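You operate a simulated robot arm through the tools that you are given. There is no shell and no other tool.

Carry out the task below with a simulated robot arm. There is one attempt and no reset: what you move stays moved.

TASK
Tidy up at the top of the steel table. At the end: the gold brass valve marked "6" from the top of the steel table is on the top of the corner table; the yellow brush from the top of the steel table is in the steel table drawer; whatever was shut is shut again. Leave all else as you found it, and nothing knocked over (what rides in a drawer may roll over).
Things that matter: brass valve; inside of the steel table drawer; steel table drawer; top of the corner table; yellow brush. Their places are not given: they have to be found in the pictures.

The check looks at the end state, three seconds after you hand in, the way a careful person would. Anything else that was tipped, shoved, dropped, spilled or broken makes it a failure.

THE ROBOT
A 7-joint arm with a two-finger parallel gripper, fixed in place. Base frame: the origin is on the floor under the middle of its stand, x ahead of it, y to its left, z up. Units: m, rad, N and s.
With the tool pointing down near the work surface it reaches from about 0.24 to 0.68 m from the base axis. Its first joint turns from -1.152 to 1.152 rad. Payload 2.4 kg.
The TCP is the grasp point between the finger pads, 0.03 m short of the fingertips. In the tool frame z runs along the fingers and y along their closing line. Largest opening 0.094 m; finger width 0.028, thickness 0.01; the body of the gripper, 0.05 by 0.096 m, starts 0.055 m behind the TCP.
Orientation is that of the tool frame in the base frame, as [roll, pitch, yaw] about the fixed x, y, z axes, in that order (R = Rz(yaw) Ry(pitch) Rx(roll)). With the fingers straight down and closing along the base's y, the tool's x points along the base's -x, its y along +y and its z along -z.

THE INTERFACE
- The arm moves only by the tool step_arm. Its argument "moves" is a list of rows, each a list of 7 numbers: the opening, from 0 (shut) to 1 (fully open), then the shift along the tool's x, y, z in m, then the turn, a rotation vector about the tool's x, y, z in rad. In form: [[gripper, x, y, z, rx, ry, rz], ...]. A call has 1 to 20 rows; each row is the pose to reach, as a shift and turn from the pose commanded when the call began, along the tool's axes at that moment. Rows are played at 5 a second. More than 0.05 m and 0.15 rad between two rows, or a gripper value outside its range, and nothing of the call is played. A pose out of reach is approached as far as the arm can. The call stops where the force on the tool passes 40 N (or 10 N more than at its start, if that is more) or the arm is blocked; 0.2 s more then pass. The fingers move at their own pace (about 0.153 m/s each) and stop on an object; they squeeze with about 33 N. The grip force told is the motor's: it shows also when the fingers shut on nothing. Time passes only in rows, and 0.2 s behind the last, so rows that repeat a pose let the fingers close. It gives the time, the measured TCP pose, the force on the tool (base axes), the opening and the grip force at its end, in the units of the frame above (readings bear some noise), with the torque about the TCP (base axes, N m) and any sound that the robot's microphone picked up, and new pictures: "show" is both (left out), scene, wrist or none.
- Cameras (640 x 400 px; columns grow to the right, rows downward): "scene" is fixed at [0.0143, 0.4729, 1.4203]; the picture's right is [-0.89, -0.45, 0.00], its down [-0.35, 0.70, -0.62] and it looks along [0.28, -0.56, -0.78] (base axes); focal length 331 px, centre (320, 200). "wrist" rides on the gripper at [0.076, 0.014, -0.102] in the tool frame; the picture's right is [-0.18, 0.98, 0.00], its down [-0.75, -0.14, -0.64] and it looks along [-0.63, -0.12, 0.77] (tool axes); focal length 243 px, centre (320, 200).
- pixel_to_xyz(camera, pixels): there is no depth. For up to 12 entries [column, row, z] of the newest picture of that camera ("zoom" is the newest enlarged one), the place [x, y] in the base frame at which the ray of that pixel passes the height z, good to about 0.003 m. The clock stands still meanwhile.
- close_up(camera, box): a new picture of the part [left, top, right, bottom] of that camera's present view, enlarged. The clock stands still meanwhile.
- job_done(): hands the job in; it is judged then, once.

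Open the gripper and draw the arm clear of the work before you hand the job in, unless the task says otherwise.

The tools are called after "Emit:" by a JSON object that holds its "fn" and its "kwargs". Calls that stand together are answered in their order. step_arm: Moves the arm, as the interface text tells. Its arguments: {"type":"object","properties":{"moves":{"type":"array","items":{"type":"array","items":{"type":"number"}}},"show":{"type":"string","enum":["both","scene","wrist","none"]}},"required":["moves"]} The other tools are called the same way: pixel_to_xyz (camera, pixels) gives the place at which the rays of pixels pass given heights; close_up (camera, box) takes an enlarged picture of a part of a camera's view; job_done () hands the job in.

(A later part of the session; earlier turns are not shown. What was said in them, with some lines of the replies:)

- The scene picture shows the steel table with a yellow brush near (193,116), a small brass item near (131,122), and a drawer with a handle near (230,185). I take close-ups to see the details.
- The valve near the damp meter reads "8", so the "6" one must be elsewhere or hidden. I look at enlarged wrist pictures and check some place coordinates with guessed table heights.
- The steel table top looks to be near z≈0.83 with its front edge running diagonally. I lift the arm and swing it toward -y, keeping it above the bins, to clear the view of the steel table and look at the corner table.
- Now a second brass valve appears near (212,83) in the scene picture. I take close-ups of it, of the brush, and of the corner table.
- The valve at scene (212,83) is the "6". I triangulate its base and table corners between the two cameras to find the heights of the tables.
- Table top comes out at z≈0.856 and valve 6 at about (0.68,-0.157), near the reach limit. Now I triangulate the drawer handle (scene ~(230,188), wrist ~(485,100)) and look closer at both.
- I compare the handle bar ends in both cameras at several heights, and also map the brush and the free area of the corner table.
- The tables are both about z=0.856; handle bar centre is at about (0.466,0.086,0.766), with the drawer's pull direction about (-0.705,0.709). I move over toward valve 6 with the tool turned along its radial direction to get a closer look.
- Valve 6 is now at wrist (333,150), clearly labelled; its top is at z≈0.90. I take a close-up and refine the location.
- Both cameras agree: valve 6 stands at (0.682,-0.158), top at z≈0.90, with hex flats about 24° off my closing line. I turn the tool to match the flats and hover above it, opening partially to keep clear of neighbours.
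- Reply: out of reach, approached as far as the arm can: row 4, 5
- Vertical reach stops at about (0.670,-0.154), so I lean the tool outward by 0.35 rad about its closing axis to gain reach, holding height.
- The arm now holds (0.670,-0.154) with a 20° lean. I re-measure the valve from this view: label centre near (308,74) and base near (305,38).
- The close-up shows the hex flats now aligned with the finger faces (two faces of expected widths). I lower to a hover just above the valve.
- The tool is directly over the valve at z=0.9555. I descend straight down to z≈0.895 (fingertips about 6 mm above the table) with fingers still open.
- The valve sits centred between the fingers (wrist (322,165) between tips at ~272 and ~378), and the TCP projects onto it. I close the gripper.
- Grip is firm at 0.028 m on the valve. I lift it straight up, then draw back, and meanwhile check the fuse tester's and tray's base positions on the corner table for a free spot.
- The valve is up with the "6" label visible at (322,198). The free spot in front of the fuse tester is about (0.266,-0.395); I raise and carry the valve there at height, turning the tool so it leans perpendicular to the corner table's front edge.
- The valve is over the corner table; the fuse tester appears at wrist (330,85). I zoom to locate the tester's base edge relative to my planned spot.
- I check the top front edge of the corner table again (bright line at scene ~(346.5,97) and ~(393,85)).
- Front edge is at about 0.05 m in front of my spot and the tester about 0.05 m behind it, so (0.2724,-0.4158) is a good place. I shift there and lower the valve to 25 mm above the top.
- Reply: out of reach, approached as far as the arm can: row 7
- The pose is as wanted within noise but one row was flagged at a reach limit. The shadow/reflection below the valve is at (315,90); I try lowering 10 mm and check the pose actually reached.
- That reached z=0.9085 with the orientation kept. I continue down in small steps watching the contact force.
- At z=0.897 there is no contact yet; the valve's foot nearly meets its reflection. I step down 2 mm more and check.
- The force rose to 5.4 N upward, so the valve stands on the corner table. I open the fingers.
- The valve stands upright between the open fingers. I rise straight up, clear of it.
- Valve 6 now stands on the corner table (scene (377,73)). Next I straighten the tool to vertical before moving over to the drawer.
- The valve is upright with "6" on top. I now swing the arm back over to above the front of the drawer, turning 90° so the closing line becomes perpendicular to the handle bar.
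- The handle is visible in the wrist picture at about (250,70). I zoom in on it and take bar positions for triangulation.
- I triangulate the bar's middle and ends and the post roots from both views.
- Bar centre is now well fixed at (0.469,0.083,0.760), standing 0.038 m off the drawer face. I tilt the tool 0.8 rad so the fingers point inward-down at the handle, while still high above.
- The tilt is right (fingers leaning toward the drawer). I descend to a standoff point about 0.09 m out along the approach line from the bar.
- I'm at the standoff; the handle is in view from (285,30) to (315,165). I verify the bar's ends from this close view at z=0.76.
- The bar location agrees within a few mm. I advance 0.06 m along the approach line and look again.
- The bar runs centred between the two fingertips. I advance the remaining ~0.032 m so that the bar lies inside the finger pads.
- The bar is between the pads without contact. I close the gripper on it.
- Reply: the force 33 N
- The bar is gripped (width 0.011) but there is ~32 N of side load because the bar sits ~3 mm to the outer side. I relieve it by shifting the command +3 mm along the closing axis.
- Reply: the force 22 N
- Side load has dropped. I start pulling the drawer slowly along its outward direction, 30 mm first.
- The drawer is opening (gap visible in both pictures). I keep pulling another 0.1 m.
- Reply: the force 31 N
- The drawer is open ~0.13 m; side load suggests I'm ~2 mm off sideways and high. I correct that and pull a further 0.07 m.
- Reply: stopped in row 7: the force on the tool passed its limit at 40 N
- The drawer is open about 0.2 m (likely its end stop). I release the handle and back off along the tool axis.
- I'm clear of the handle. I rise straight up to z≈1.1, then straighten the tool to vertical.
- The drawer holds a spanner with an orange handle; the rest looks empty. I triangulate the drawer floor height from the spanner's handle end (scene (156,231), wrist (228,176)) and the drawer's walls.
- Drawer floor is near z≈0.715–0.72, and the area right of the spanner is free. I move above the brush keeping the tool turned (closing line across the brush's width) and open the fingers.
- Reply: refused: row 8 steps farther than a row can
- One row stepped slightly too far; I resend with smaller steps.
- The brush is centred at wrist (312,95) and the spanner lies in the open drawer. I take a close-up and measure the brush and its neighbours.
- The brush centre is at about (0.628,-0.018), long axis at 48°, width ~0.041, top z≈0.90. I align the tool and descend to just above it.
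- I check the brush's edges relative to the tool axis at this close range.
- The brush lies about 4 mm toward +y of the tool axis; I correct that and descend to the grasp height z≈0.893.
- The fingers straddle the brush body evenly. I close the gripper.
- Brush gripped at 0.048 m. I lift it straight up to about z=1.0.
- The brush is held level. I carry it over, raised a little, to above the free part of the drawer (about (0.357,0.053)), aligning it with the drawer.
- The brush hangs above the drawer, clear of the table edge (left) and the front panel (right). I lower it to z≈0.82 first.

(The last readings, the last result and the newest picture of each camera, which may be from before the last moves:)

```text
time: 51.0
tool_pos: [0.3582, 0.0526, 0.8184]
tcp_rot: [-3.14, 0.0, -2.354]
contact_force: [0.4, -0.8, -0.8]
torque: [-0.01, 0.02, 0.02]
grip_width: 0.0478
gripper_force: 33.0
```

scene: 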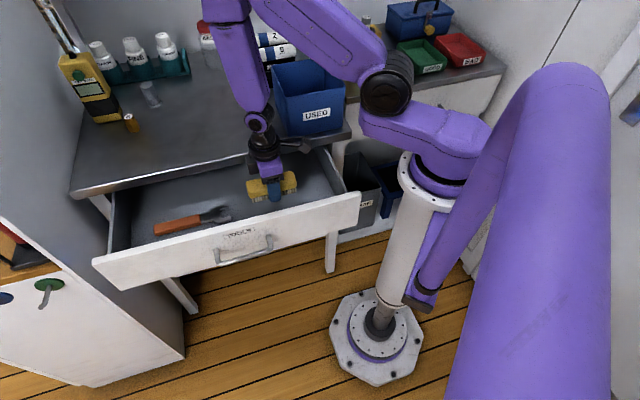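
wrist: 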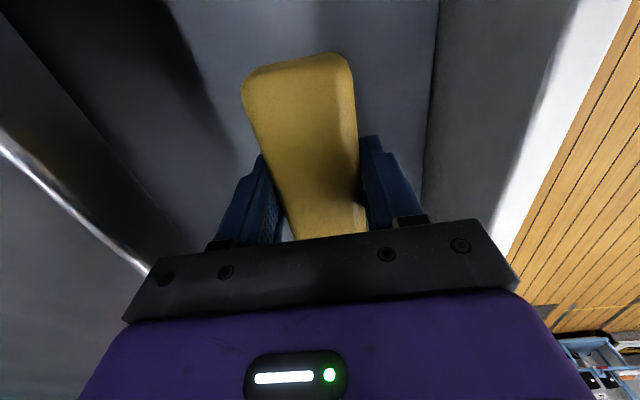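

Everything is clear; the brush is below the panel rim. I lower further to z≈0.77, then step down gently watching the force.

Emit:
{"fn": "step_arm", "kwargs": {"moves": [[0, 0, 0, 0.02, 0, 0, 0], [0, 0, 0, 0.038, 0, 0, 0], [0, 0, 0, 0.048, 0, 0, 0], [0, 0, 0, 0.048, 0, 0, 0]]}}

```text
time: 52.0
tool_pos: [0.3551, 0.0542, 0.7708]
tcp_rot: [3.139, -0.004, -2.354]
contact_force: [0.1, 0.5, -1.5]
torque: [-0.02, 0.0, 0.0]
grip_width: 0.0478
gripper_force: 33.3
```

scene: 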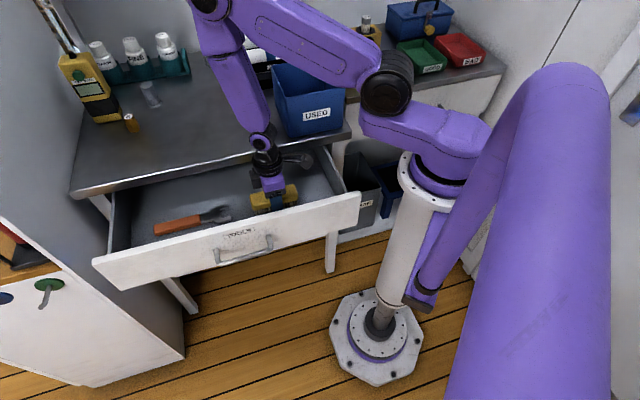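
wrist: 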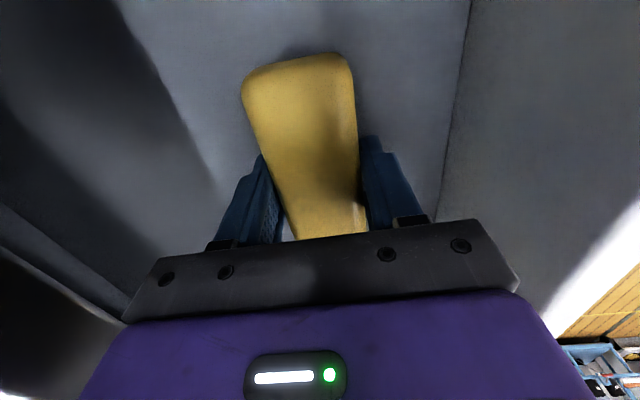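

No contact yet. I step down in small increments to find the drawer floor.

Emit:
{"fn": "step_arm", "kwargs": {"moves": [[0, 0, 0, 0.004, 0, 0, 0], [0, 0, 0, 0.008, 0, 0, 0], [0, 0, 0, 0.012, 0, 0, 0], [0, 0, 0, 0.012, 0, 0, 0]], "show": "none"}}

Emit:
{"fn": "step_arm", "kwargs": {"moves": [[0, 0, 0, 0.002, 0, 0, 0], [0, 0, 0, 0.004, 0, 0, 0], [0, 0, 0, 0.004, 0, 0, 0]], "show": "wrist"}}

```text
time: 53.0
tool_pos: [0.3557, 0.0534, 0.7595]
tcp_rot: [3.141, -0.003, -2.355]
contact_force: [0.4, 0.9, -1.1]
torque: [-0.01, -0.01, 0.01]
grip_width: 0.0478
gripper_force: 33.0
```

```text
time: 53.8
tool_pos: [0.3555, 0.053, 0.7546]
tcp_rot: [3.141, -0.003, -2.354]
contact_force: [-0.2, -0.5, -0.3]
torque: [-0.05, 0.01, 0.0]
grip_width: 0.0478
gripper_force: 32.4
```

wrist: 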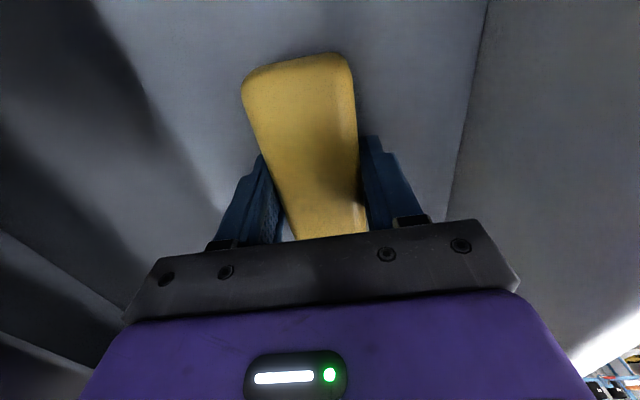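

Still no contact at z=0.7546; I continue in 2 mm steps.

Emit:
{"fn": "step_arm", "kwargs": {"moves": [[0, 0, 0, 0.002, 0, 0, 0], [0, 0, 0, 0.004, 0, 0, 0], [0, 0, 0, 0.004, 0, 0, 0]], "show": "none"}}

Emit:
{"fn": "step_arm", "kwargs": {"moves": [[0, 0, 0, 0.002, 0, 0, 0], [0, 0, 0, 0.003, 0, 0, 0], [0, 0, 0, 0.003, 0, 0, 0]], "show": "wrist"}}

```text
time: 54.6
tool_pos: [0.3548, 0.0536, 0.7516]
tcp_rot: [3.14, 0.0, -2.355]
contact_force: [-1.4, -0.5, 28.3]
torque: [0.03, 0.04, 0.01]
grip_width: 0.0478
gripper_force: 32.9
```

```text
time: 54.9
tool_pos: [0.3559, 0.054, 0.7505]
tcp_rot: [3.139, -0.003, -2.357]
contact_force: [-2.1, -1.6, 10.0]
torque: [-0.03, -0.28, 0.04]
grip_width: 0.0476
gripper_force: 33.0
stopped in row 1: the force on the tool passed its limit at 58 N (the readings are from after the stop); the commanded pose is now the measured one
```

wrist: 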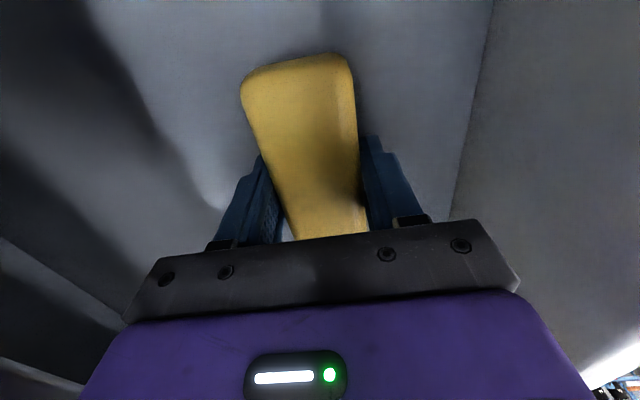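

The brush rests on the drawer floor (contact near z=0.752; the second step pressed briefly and stopped). I ease up 1 mm and open the fingers.

Emit:
{"fn": "step_arm", "kwargs": {"moves": [[0, 0, 0, -0.001, 0, 0, 0], [0.6, 0, 0, -0.001, 0, 0, 0], [0.72, 0, 0, -0.001, 0, 0, 0], [0.72, 0, 0, -0.001, 0, 0, 0]], "show": "wrist"}}

```text
time: 55.9
tool_pos: [0.3553, 0.0533, 0.7514]
tcp_rot: [3.139, -0.004, -2.356]
contact_force: [-0.2, -0.8, 0.1]
torque: [0.01, 0.02, 0.0]
grip_width: 0.0676
gripper_force: 0.0
```

wrist: 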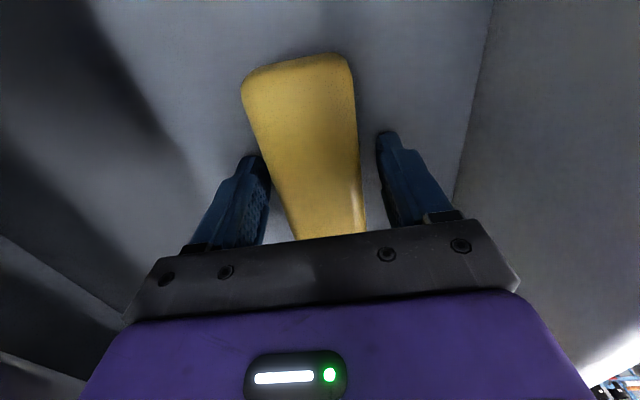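

The brush is free on the drawer floor. I rise straight up out of the drawer.

Emit:
{"fn": "step_arm", "kwargs": {"moves": [[0.72, 0, 0, -0.02, 0, 0, 0], [0.72, 0, 0, -0.05, 0, 0, 0], [0.72, 0, 0, -0.09, 0, 0, 0], [0.72, 0, 0, -0.13, 0, 0, 0], [0.72, 0, 0, -0.17, 0, 0, 0], [0.72, 0, 0, -0.21, 0, 0, 0], [0.72, 0, 0, -0.25, 0, 0, 0], [0.72, 0, 0, -0.29, 0, 0, 0], [0.6, 0, 0, -0.33, 0, 0, 0], [0.35, 0, 0, -0.35, 0, 0, 0]]}}

```text
time: 58.1
tool_pos: [0.3572, 0.0543, 1.1]
tcp_rot: [3.14, -0.003, -2.356]
contact_force: [-0.2, -0.1, 0.3]
torque: [-0.02, 0.04, 0.03]
grip_width: 0.0328
gripper_force: 0.0
```

scene: 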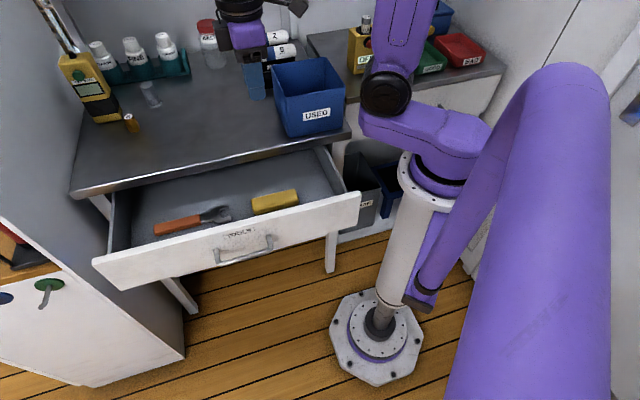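
wrist: 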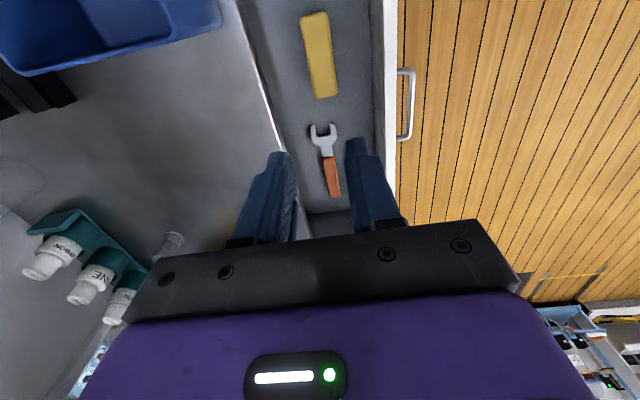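

The brush lies upright in the drawer, clear of the spanner. Now I go back to the front of the handle: move out at height, then tilt the tool as before.

Emit:
{"fn": "step_arm", "kwargs": {"moves": [[0.35, -0.016, 0.0395, 0, 0, 0, 0], [0.35, -0.032, 0.079, 0, 0, 0, 0], [0.35, -0.048, 0.1186, 0, 0, 0, 0], [0.35, -0.064, 0.1581, 0, 0, 0, 0], [0.35, -0.08, 0.1976, 0, 0, 0, 0], [0.35, -0.096, 0.2372, 0, 0, 0, 0], [0.35, -0.096, 0.2372, 0, 0.135, 0, 0], [0.35, -0.096, 0.2372, 0, 0.27, 0, 0], [0.35, -0.096, 0.2372, 0, 0.405, 0, 0], [0.35, -0.096, 0.2372, 0, 0.54, 0, 0], [0.35, -0.096, 0.2372, 0, 0.675, 0, 0], [0.35, -0.096, 0.2372, 0, 0.805, 0, 0], [0.35, -0.096, 0.2372, 0, 0.805, 0, 0]]}}

```text
time: 60.9
tool_pos: [0.2567, 0.289, 1.1003]
tcp_rot: [-2.338, -0.003, -2.355]
contact_force: [-1.0, 0.1, 0.0]
torque: [0.02, 0.03, -0.02]
grip_width: 0.0326
gripper_force: 0.0
```

scene: 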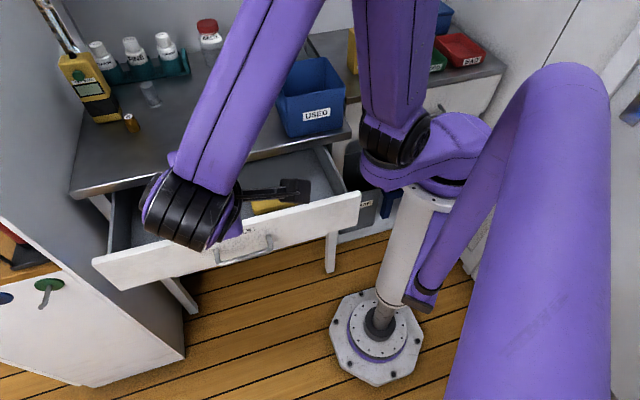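
wrist: 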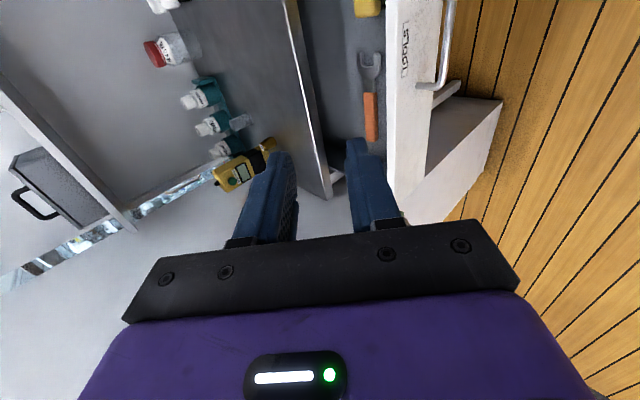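

I descend to the standoff point in front of the handle (about (0.2556,0.2883,0.853)).

Emit:
{"fn": "step_arm", "kwargs": {"moves": [[0.35, 0, 0.0296, 0.0286, 0, 0, 0], [0.35, 0, 0.0593, 0.0572, 0, 0, 0], [0.35, 0, 0.0889, 0.0858, 0, 0, 0], [0.35, 0, 0.1185, 0.1143, 0, 0, 0], [0.35, 0, 0.1482, 0.1429, 0, 0, 0], [0.35, 0, 0.1778, 0.1715, 0, 0, 0], [0.35, 0, 0.1778, 0.1715, 0, 0, 0]]}}

Emit:
{"fn": "close_up", "kwargs": {"camera": "wrist", "box": [230, 0, 390, 200]}}

```text
time: 62.5
tool_pos: [0.2578, 0.2881, 0.8559]
tcp_rot: [-2.339, -0.005, -2.356]
contact_force: [0.3, 1.0, 0.8]
torque: [-0.01, 0.01, -0.03]
grip_width: 0.0331
gripper_force: 0.0
```

scene: 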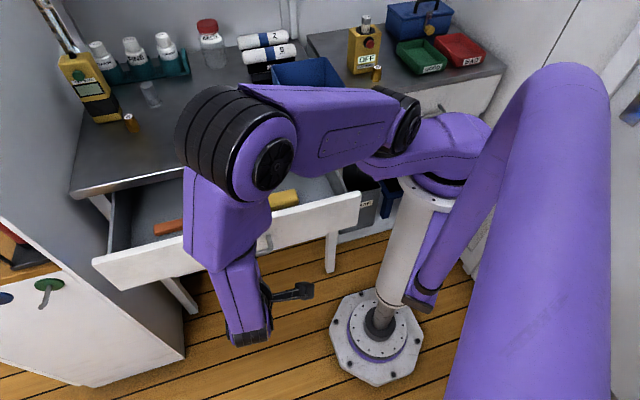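
wrist: 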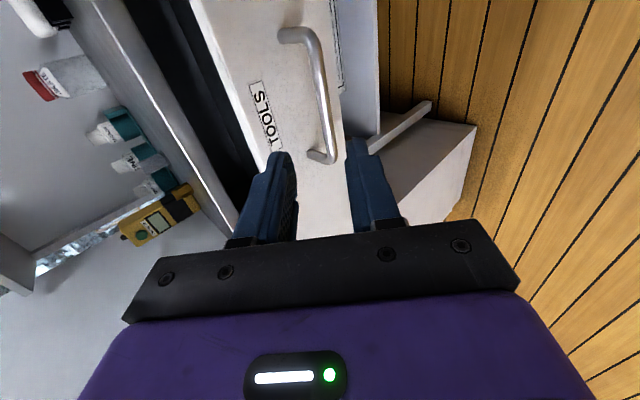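

```text
2.00 times, centred on (310, 100) of wrist
```

zoom: 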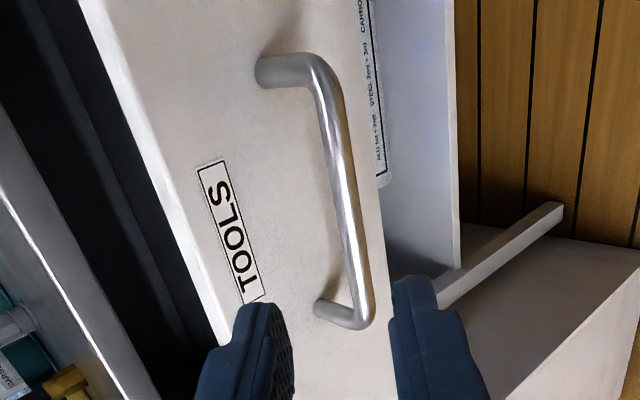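

The view matches the earlier one. I advance along the approach line back onto the bar at (0.318,0.228,0.770).

Emit:
{"fn": "step_arm", "kwargs": {"moves": [[0.35, 0, 0.001, 0.03, 0, 0, 0], [0.35, 0, 0.002, 0.06, 0, 0, 0], [0.35, 0, 0.0031, 0.085, 0, 0, 0], [0.35, 0, 0.0031, 0.105, 0, 0, 0], [0.35, 0, 0.0031, 0.1205, 0, 0, 0], [0.35, 0, 0.0031, 0.1205, 0, 0, 0]], "show": "wrist"}}

Emit:
{"fn": "close_up", "kwargs": {"camera": "wrist", "box": [230, 60, 390, 260]}}

```text
time: 63.9
tool_pos: [0.316, 0.2298, 0.7675]
tcp_rot: [-2.338, -0.005, -2.355]
contact_force: [-0.1, -0.3, -0.9]
torque: [-0.02, 0.04, 0.03]
grip_width: 0.0329
gripper_force: 0.0
```

wrist: 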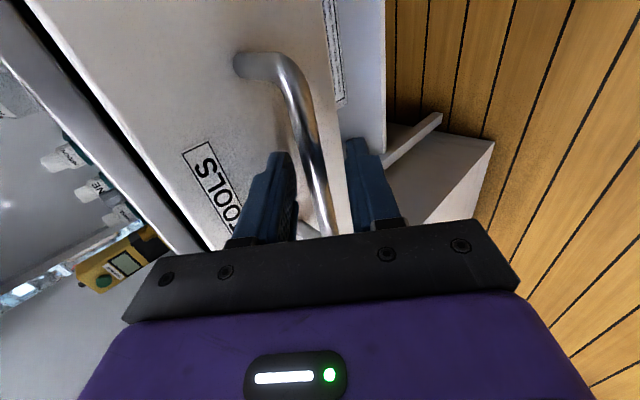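

```text
2.00 times, centred on (310, 160) of wrist
```

zoom: 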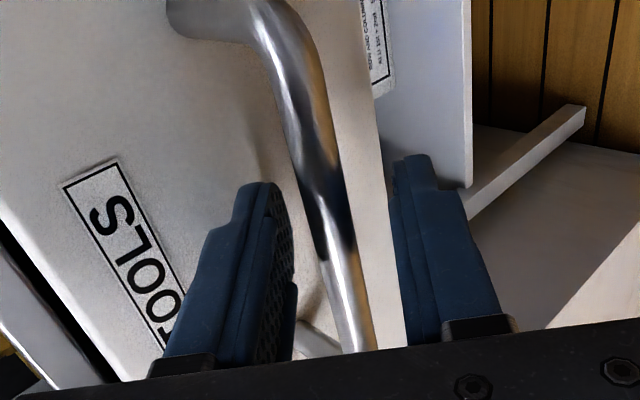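

The bar is again between the pads with no contact. I close the gripper on it.

Emit:
{"fn": "step_arm", "kwargs": {"moves": [[0.2, 0, 0, 0, 0, 0, 0], [0.1, 0, 0, 0, 0, 0, 0], [0, 0, 0, 0, 0, 0, 0], [0, 0, 0, 0, 0, 0, 0]], "show": "none"}}

```text
time: 64.9
tool_pos: [0.3165, 0.2297, 0.7686]
tcp_rot: [-2.335, -0.004, -2.355]
contact_force: [0.5, -0.6, 17.6]
torque: [-0.47, 0.31, 0.37]
grip_width: 0.0117
gripper_force: 45.2
```

Gripped with a small vertical load; I lift 1.5 mm and push the drawer in by 0.1 m along its travel.

Emit:
{"fn": "step_arm", "kwargs": {"moves": [[0, 0, -0.0011, -0.001, 0, 0, 0], [0, 0, -0.015, 0.0134, 0, 0, 0], [0, 0, -0.0289, 0.0278, 0, 0, 0], [0, 0, -0.0428, 0.0421, 0, 0, 0], [0, 0, -0.0567, 0.0565, 0, 0, 0], [0, 0, -0.0706, 0.0709, 0, 0, 0], [0, 0, -0.0706, 0.0709, 0, 0, 0]]}}

```text
time: 65.8
tool_pos: [0.3468, 0.2007, 0.7691]
tcp_rot: [-2.347, -0.004, -2.351]
contact_force: [3.2, 2.3, -1.8]
torque: [-0.67, 0.64, -0.46]
grip_width: 0.0119
gripper_force: 45.3
stopped in row 4: the force on the tool passed its limit at 42 N (the readings are from after the stop); the commanded pose is now the measured one
```

scene: 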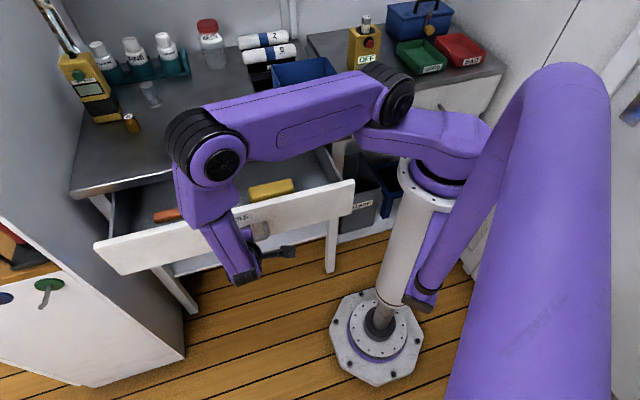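
wrist: 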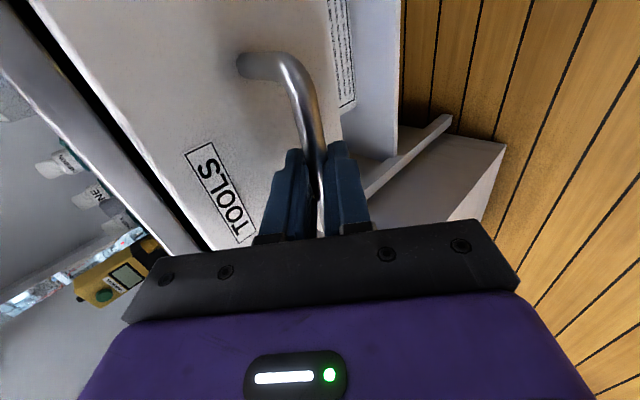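

The push tripped the force limit after about 0.042 m (dynamic or side load), with little residual force now. I continue more slowly in 1 cm rows.

Emit:
{"fn": "step_arm", "kwargs": {"moves": [[0, 0, -0.0035, 0.0036, 0, 0, 0], [0, 0, -0.0069, 0.0072, 0, 0, 0], [0, 0, -0.0104, 0.0108, 0, 0, 0], [0, 0, -0.0139, 0.0144, 0, 0, 0], [0, 0, -0.0139, 0.0144, 0, 0, 0]], "show": "none"}}

```text
time: 67.0
tool_pos: [0.3613, 0.1869, 0.7676]
tcp_rot: [-2.347, -0.003, -2.352]
contact_force: [3.1, 0.8, 0.3]
torque: [0.05, -0.1, 0.55]
grip_width: 0.0119
gripper_force: 45.8
```

Forces are low at this pace. I continue 0.06 m more in 1 cm rows.

Emit:
{"fn": "step_arm", "kwargs": {"moves": [[0, 0, -0.007, 0.0071, 0, 0, 0], [0, 0, -0.014, 0.0143, 0, 0, 0], [0, 0, -0.021, 0.0214, 0, 0, 0], [0, 0, -0.028, 0.0285, 0, 0, 0], [0, 0, -0.035, 0.0357, 0, 0, 0], [0, 0, -0.042, 0.0428, 0, 0, 0], [0, 0, -0.042, 0.0428, 0, 0, 0]]}}

```text
time: 68.6
tool_pos: [0.4027, 0.1439, 0.7687]
tcp_rot: [-2.349, -0.009, -2.356]
contact_force: [-6.2, -6.6, -21.9]
torque: [0.35, -0.17, 0.68]
grip_width: 0.0117
gripper_force: 45.3
```

scene: 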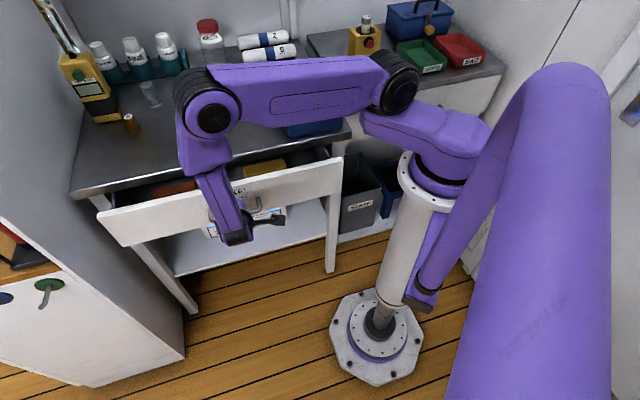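
wrist: 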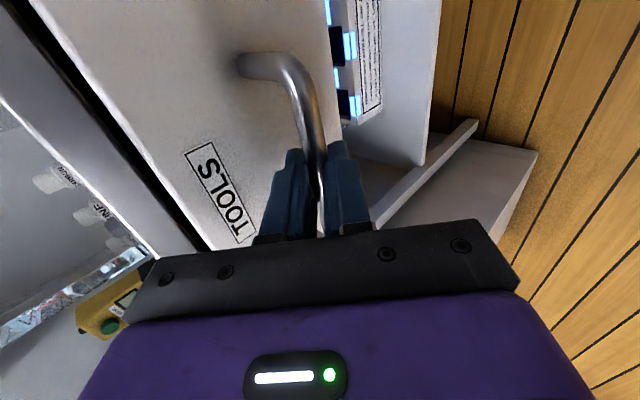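

The drawer is more than half closed; a bit of vertical load (-22 N) has built up. I correct 2 mm down and continue 0.05 m.

Emit:
{"fn": "step_arm", "kwargs": {"moves": [[0, 0.0009, 0.0014, 0.0014, 0, 0, 0], [0, 0.0009, -0.0056, 0.0085, 0, 0, 0], [0, 0.0009, -0.0126, 0.0157, 0, 0, 0], [0, 0.0009, -0.0196, 0.0228, 0, 0, 0], [0, 0.0009, -0.0266, 0.0299, 0, 0, 0], [0, 0.0009, -0.0336, 0.0371, 0, 0, 0], [0, 0.0009, -0.0336, 0.0371, 0, 0, 0]], "show": "none"}}

```text
time: 70.2
tool_pos: [0.4366, 0.1084, 0.7698]
tcp_rot: [-2.344, -0.004, -2.351]
contact_force: [-2.5, -0.7, 25.3]
torque: [0.08, -0.26, 0.75]
grip_width: 0.0115
gripper_force: 45.1
```

About 0.03 m remain. I lift the command 2 mm to relieve the load and creep the drawer shut.

Emit:
{"fn": "step_arm", "kwargs": {"moves": [[0, 0, -0.0014, -0.0014, 0, 0, 0], [0, 0, -0.0056, 0.0029, 0, 0, 0], [0, 0, -0.0098, 0.0072, 0, 0, 0], [0, 0, -0.014, 0.0115, 0, 0, 0], [0, 0, -0.0182, 0.0158, 0, 0, 0], [0, 0, -0.021, 0.0186, 0, 0, 0], [0, 0, -0.021, 0.0186, 0, 0, 0]]}}

```text
time: 71.8
tool_pos: [0.4565, 0.0902, 0.7684]
tcp_rot: [-2.348, -0.004, -2.353]
contact_force: [12.6, 7.4, -6.1]
torque: [0.67, -0.62, 1.11]
grip_width: 0.0116
gripper_force: 45.0
```

scene: 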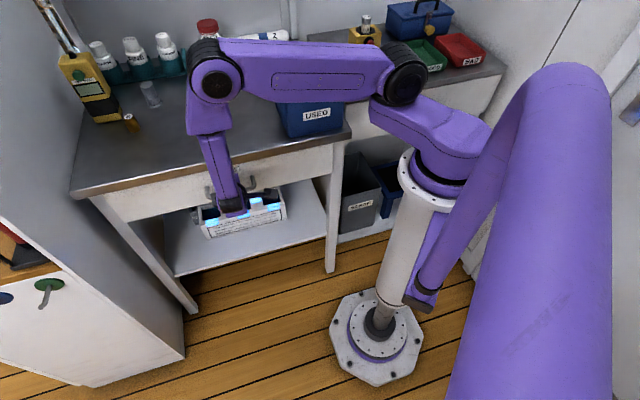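
wrist: 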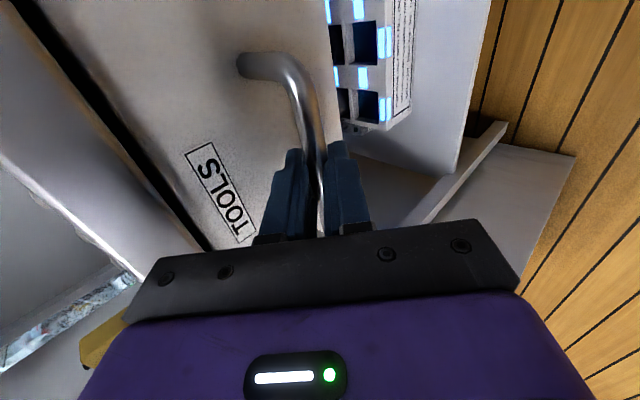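

The drawer is within 1–3 mm of its original closed position. I push a last few millimetres until it seats.

Emit:
{"fn": "step_arm", "kwargs": {"moves": [[0, 0, -0.0014, 0.0014, 0, 0, 0], [0, 0, -0.0028, 0.0029, 0, 0, 0], [0, 0, -0.0028, 0.0029, 0, 0, 0]], "show": "wrist"}}

```text
time: 72.6
tool_pos: [0.459, 0.0872, 0.7688]
tcp_rot: [-2.348, -0.005, -2.352]
contact_force: [2.1, 17.9, -5.0]
torque: [0.19, -0.03, 0.23]
grip_width: 0.0113
gripper_force: 45.2
```

wrist: 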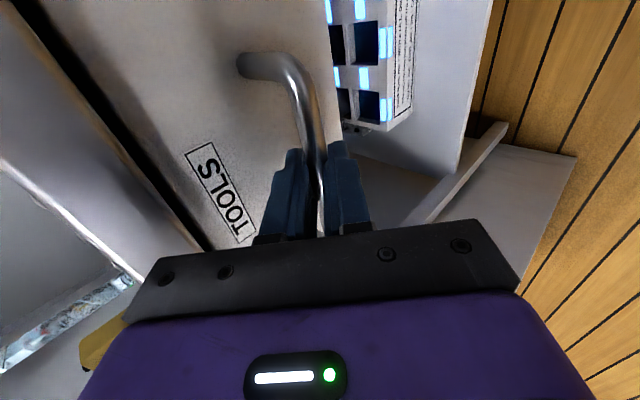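

It moved the full 4 mm with ~11 N push. I push a little more to confirm the stop.

Emit:
{"fn": "step_arm", "kwargs": {"moves": [[0, 0, -0.0014, 0.0014, 0, 0, 0], [0, 0, -0.0028, 0.0029, 0, 0, 0], [0, 0, -0.0028, 0.0029, 0, 0, 0]], "show": "none"}}

```text
time: 73.2
tool_pos: [0.4592, 0.0866, 0.7695]
tcp_rot: [-2.35, -0.005, -2.348]
contact_force: [-6.2, 3.2, 5.6]
torque: [-0.21, 0.22, -0.54]
grip_width: 0.0116
gripper_force: 45.8
stopped in row 3: the force on the tool passed its limit at 42 N (the readings are from after the stop); the commanded pose is now the measured one
```

The push met the hard stop, so the drawer is shut. I release the handle and back off slowly along the tool axis.

Emit:
{"fn": "step_arm", "kwargs": {"moves": [[0.2, 0, 0, 0, 0, 0, 0], [0.35, 0, 0, 0, 0, 0, 0], [0.35, 0, 0, 0, 0, 0, 0], [0.35, 0, 0, -0.015, 0, 0, 0], [0.35, 0, 0, -0.035, 0, 0, 0], [0.35, 0, 0, -0.065, 0, 0, 0], [0.35, 0, 0, -0.1, 0, 0, 0]]}}

```text
time: 74.8
tool_pos: [0.4099, 0.1359, 0.8391]
tcp_rot: [-2.35, -0.005, -2.348]
contact_force: [0.2, -0.7, -0.7]
torque: [0.01, 0.0, 0.0]
grip_width: 0.0326
gripper_force: 0.1
```

scene: 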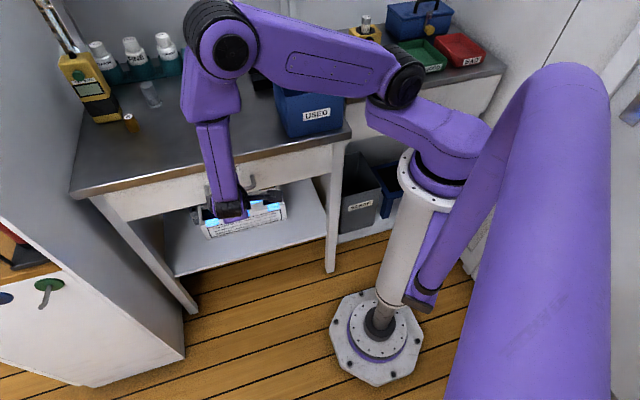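
wrist: 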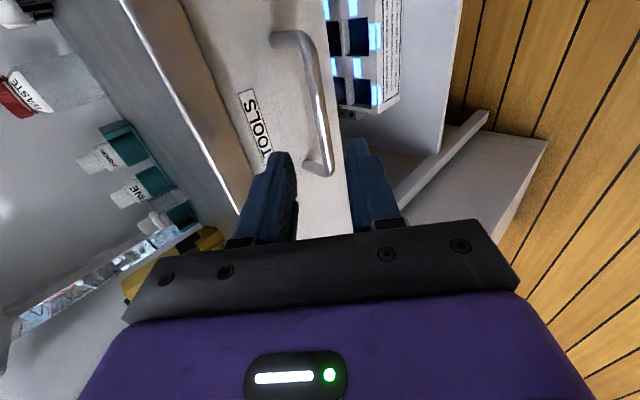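

The handle is clear and the drawer looks flush. I rise up and straighten the tool, drawing back from the table.

Emit:
{"fn": "step_arm", "kwargs": {"moves": [[0.5, 0, -0.0308, -0.0305, 0, 0, 0], [0.6, 0, -0.0617, -0.0609, 0, 0, 0], [0.8, 0, -0.0925, -0.0914, 0, 0, 0], [1, 0, -0.1233, -0.1218, 0, 0, 0], [1, 0, -0.1542, -0.1523, 0, 0, 0], [1, 0, -0.185, -0.1827, 0, 0, 0], [1, 0, -0.185, -0.1827, -0.132, 0, 0], [1, 0, -0.185, -0.1827, -0.264, 0, 0], [1, 0, -0.185, -0.1827, -0.396, 0, 0], [1, 0, -0.185, -0.1827, -0.528, 0, 0], [1, 0, -0.185, -0.1827, -0.66, 0, 0], [1, 0, -0.185, -0.1827, -0.79, 0, 0]]}}

```text
time: 77.4
tool_pos: [0.4106, 0.1361, 1.0978]
tcp_rot: [3.139, -0.006, -2.347]
contact_force: [0.5, 0.1, -0.7]
torque: [0.0, 0.01, 0.03]
grip_width: 0.0939
gripper_force: 0.0
```

scene: 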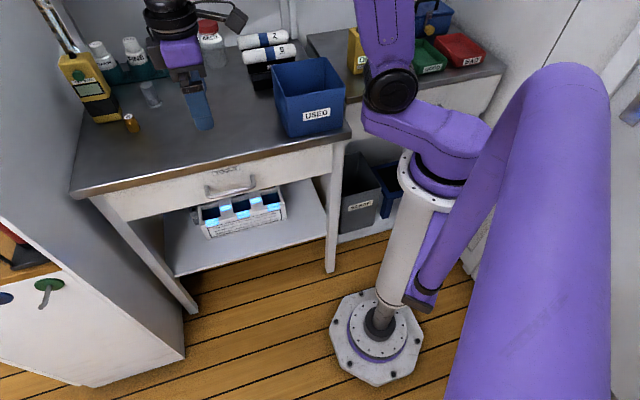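
wrist: 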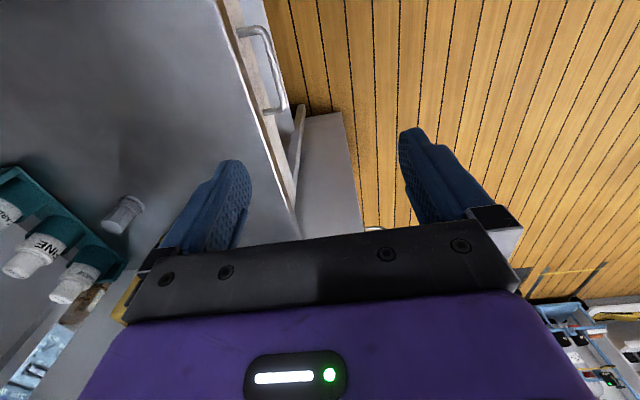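

I compare the drawer's handle with the original close-up to confirm that it is fully shut, and check the rest of the table and the valve.

Emit:
{"fn": "close_up", "kwargs": {"camera": "scene", "box": [195, 165, 275, 215]}}

Emit:
{"fn": "close_up", "kwargs": {"camera": "scene", "box": [60, 20, 348, 200]}}

Emit:
{"fn": "close_up", "kwargs": {"camera": "scene", "box": [310, 0, 502, 120]}}

```text
8.00 times, centred on (235, 190) of scene
```

zoom: 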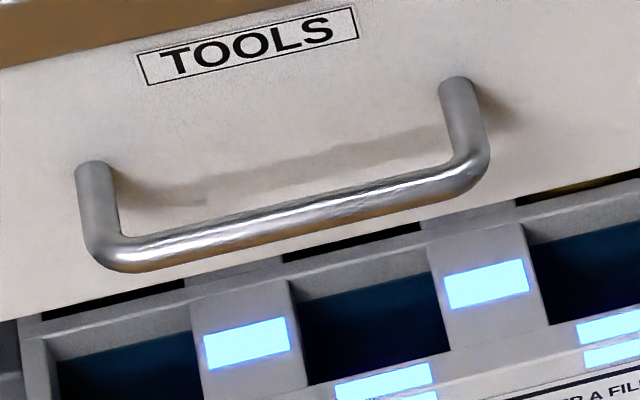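

```text
2.22 times, centred on (204, 110) of scene
```

zoom: 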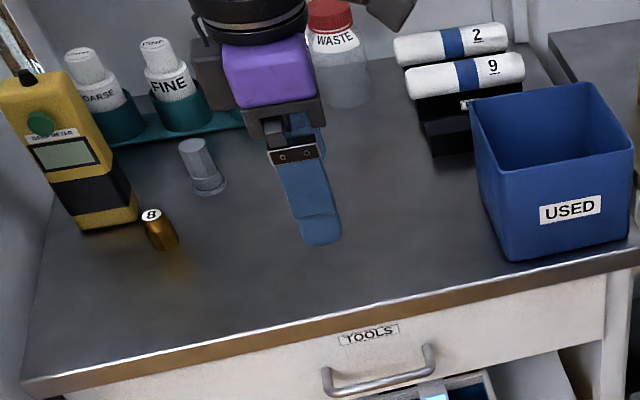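

```text
3.33 times, centred on (406, 60) of scene
```

zoom: 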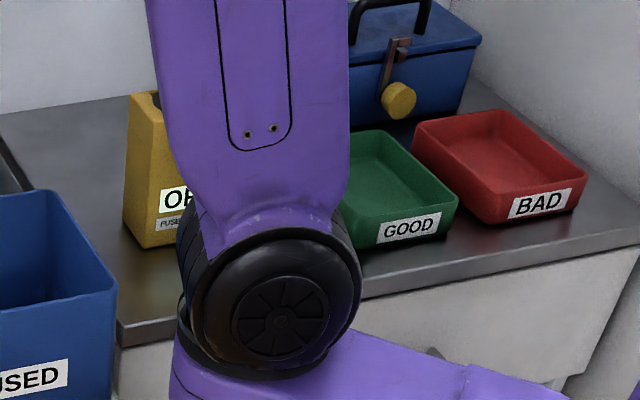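

The handle sits exactly where it was at the start, so the drawer is shut, and all other items stand as before. I draw the arm back and up a little with the gripper open, and take a last look.

Emit:
{"fn": "step_arm", "kwargs": {"moves": [[1, 0.02, 0.025, -0.015, 0, 0, 0], [1, 0.04, 0.05, -0.03, 0, 0, 0], [1, 0.06, 0.075, -0.045, 0, 0, 0], [1, 0.07, 0.0855, -0.05, 0, 0, 0], [1, 0.07, 0.0855, -0.05, 0, 0, 0]]}}

Emit:
{"fn": "close_up", "kwargs": {"camera": "scene", "box": [310, 0, 502, 120]}}

```text
time: 78.6
tool_pos: [0.3025, 0.1505, 1.1494]
tcp_rot: [3.141, -0.006, -2.347]
contact_force: [-0.4, -0.3, -0.1]
torque: [0.0, 0.01, 0.02]
grip_width: 0.094
gripper_force: 0.1
```

scene: 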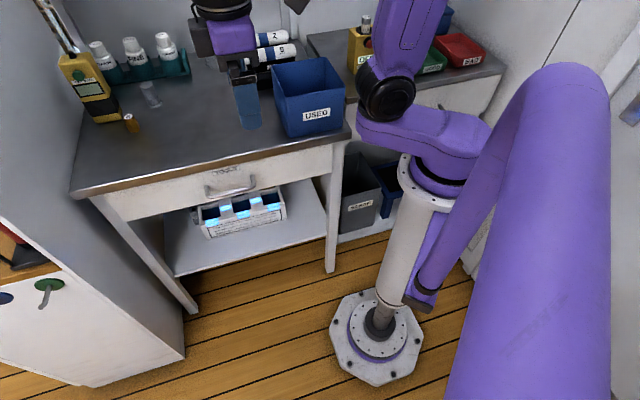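
wrist: 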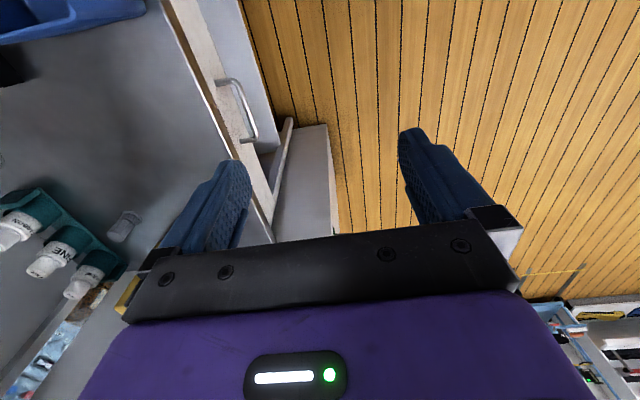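

```text
3.33 times, centred on (406, 60) of scene
```

zoom: 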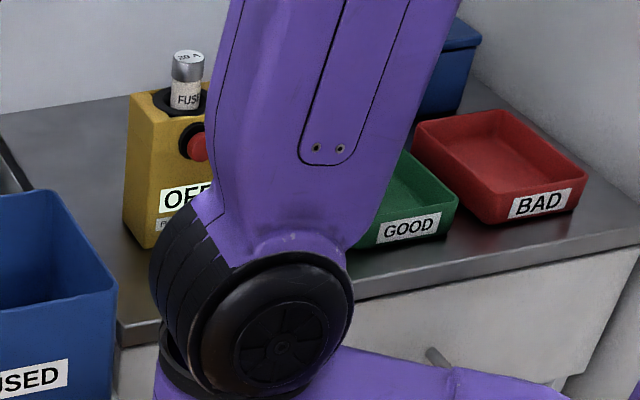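

The valve is hidden by the arm in this view, so I swing the arm (high above everything) to the earlier viewing pose to verify that it still stands.

Emit:
{"fn": "step_arm", "kwargs": {"moves": [[1, 0.0294, -0.0316, -0.005, 0, 0, 0.0882], [1, 0.0587, -0.0631, -0.01, 0, 0, 0.1764], [1, 0.0881, -0.0947, -0.015, 0, 0, 0.2647], [1, 0.1174, -0.1262, -0.02, 0, 0, 0.3529], [1, 0.1468, -0.1578, -0.025, 0, 0, 0.4411], [1, 0.1761, -0.1893, -0.03, 0, 0, 0.5293], [1, 0.2055, -0.2209, -0.03, 0, 0, 0.6176], [1, 0.2348, -0.2524, -0.03, 0, 0, 0.7058], [1, 0.2642, -0.284, -0.03, 0, 0, 0.794], [1, 0.2642, -0.284, -0.03, 0, 0, 0.794]]}}

Emit:
{"fn": "close_up", "kwargs": {"camera": "scene", "box": [310, 0, 502, 120]}}

Emit:
{"fn": "close_up", "kwargs": {"camera": "scene", "box": [60, 20, 348, 200]}}

```text
time: 80.8
tool_pos: [0.3161, -0.2408, 1.1802]
tcp_rot: [-3.137, -0.004, 3.141]
contact_force: [0.1, 1.2, 0.2]
torque: [-0.02, 0.02, -0.01]
grip_width: 0.0939
gripper_force: 0.1
```

scene: 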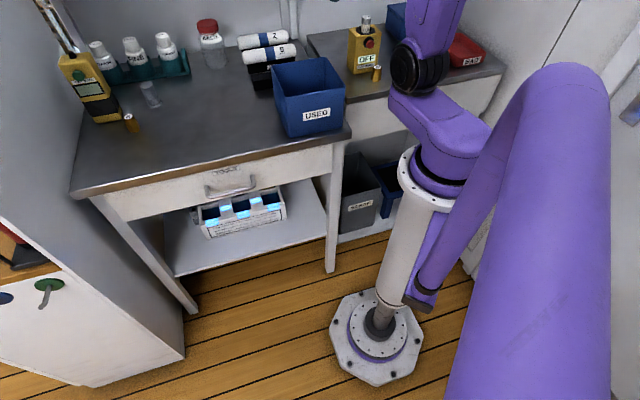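
wrist: 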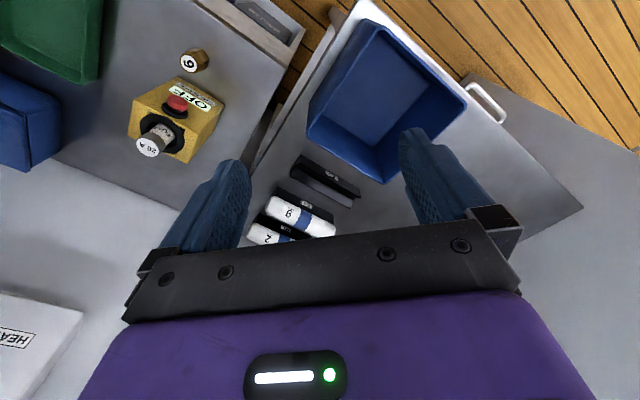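

```text
3.33 times, centred on (406, 60) of scene
```

zoom: 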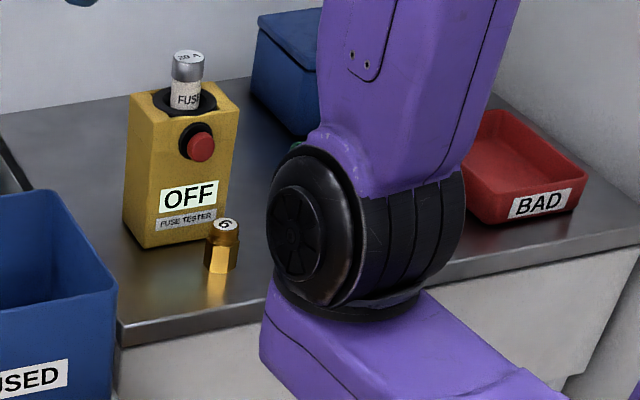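

```text
2.22 times, centred on (204, 110) of scene
```

zoom: 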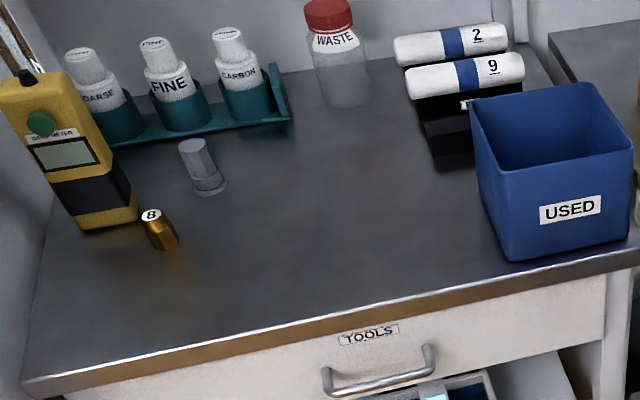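

Everything is as wanted: valve 6 stands upright on the corner table (scene (377,72)). The brush is in the shut drawer and all other items are in their places. The gripper is open, empty and high above the tables, so I hand in.

Emit:
{"fn": "job_done", "kwargs": {}}

```text
The job is handed in.
```

The job is handed in. I haven't seen the check's result.

- **Valve "6":** it stands upright on the corner table, in front of the fuse tester, with its label on top.
- **Yellow brush:** it lies bristles down in the steel table drawer, clear of the spanner that was already there. I saw it in place before shutting the drawer.
- **Drawer:** it is shut again. I pushed it to its stop, and the handle is in the same place in the picture as at the start.
- **Everything else:** in the last pictures the other items on both tables look unmoved. The arm hides part of the corner table, including the green tray in the fixed camera's view. The gripper is open and empty, high above the tables.

Two moments had more force than I intended. The brush was pressed briefly onto the drawer floor when I lowered it, and one push on the drawer tripped the force limit partway in. I saw no sign of damage after either.
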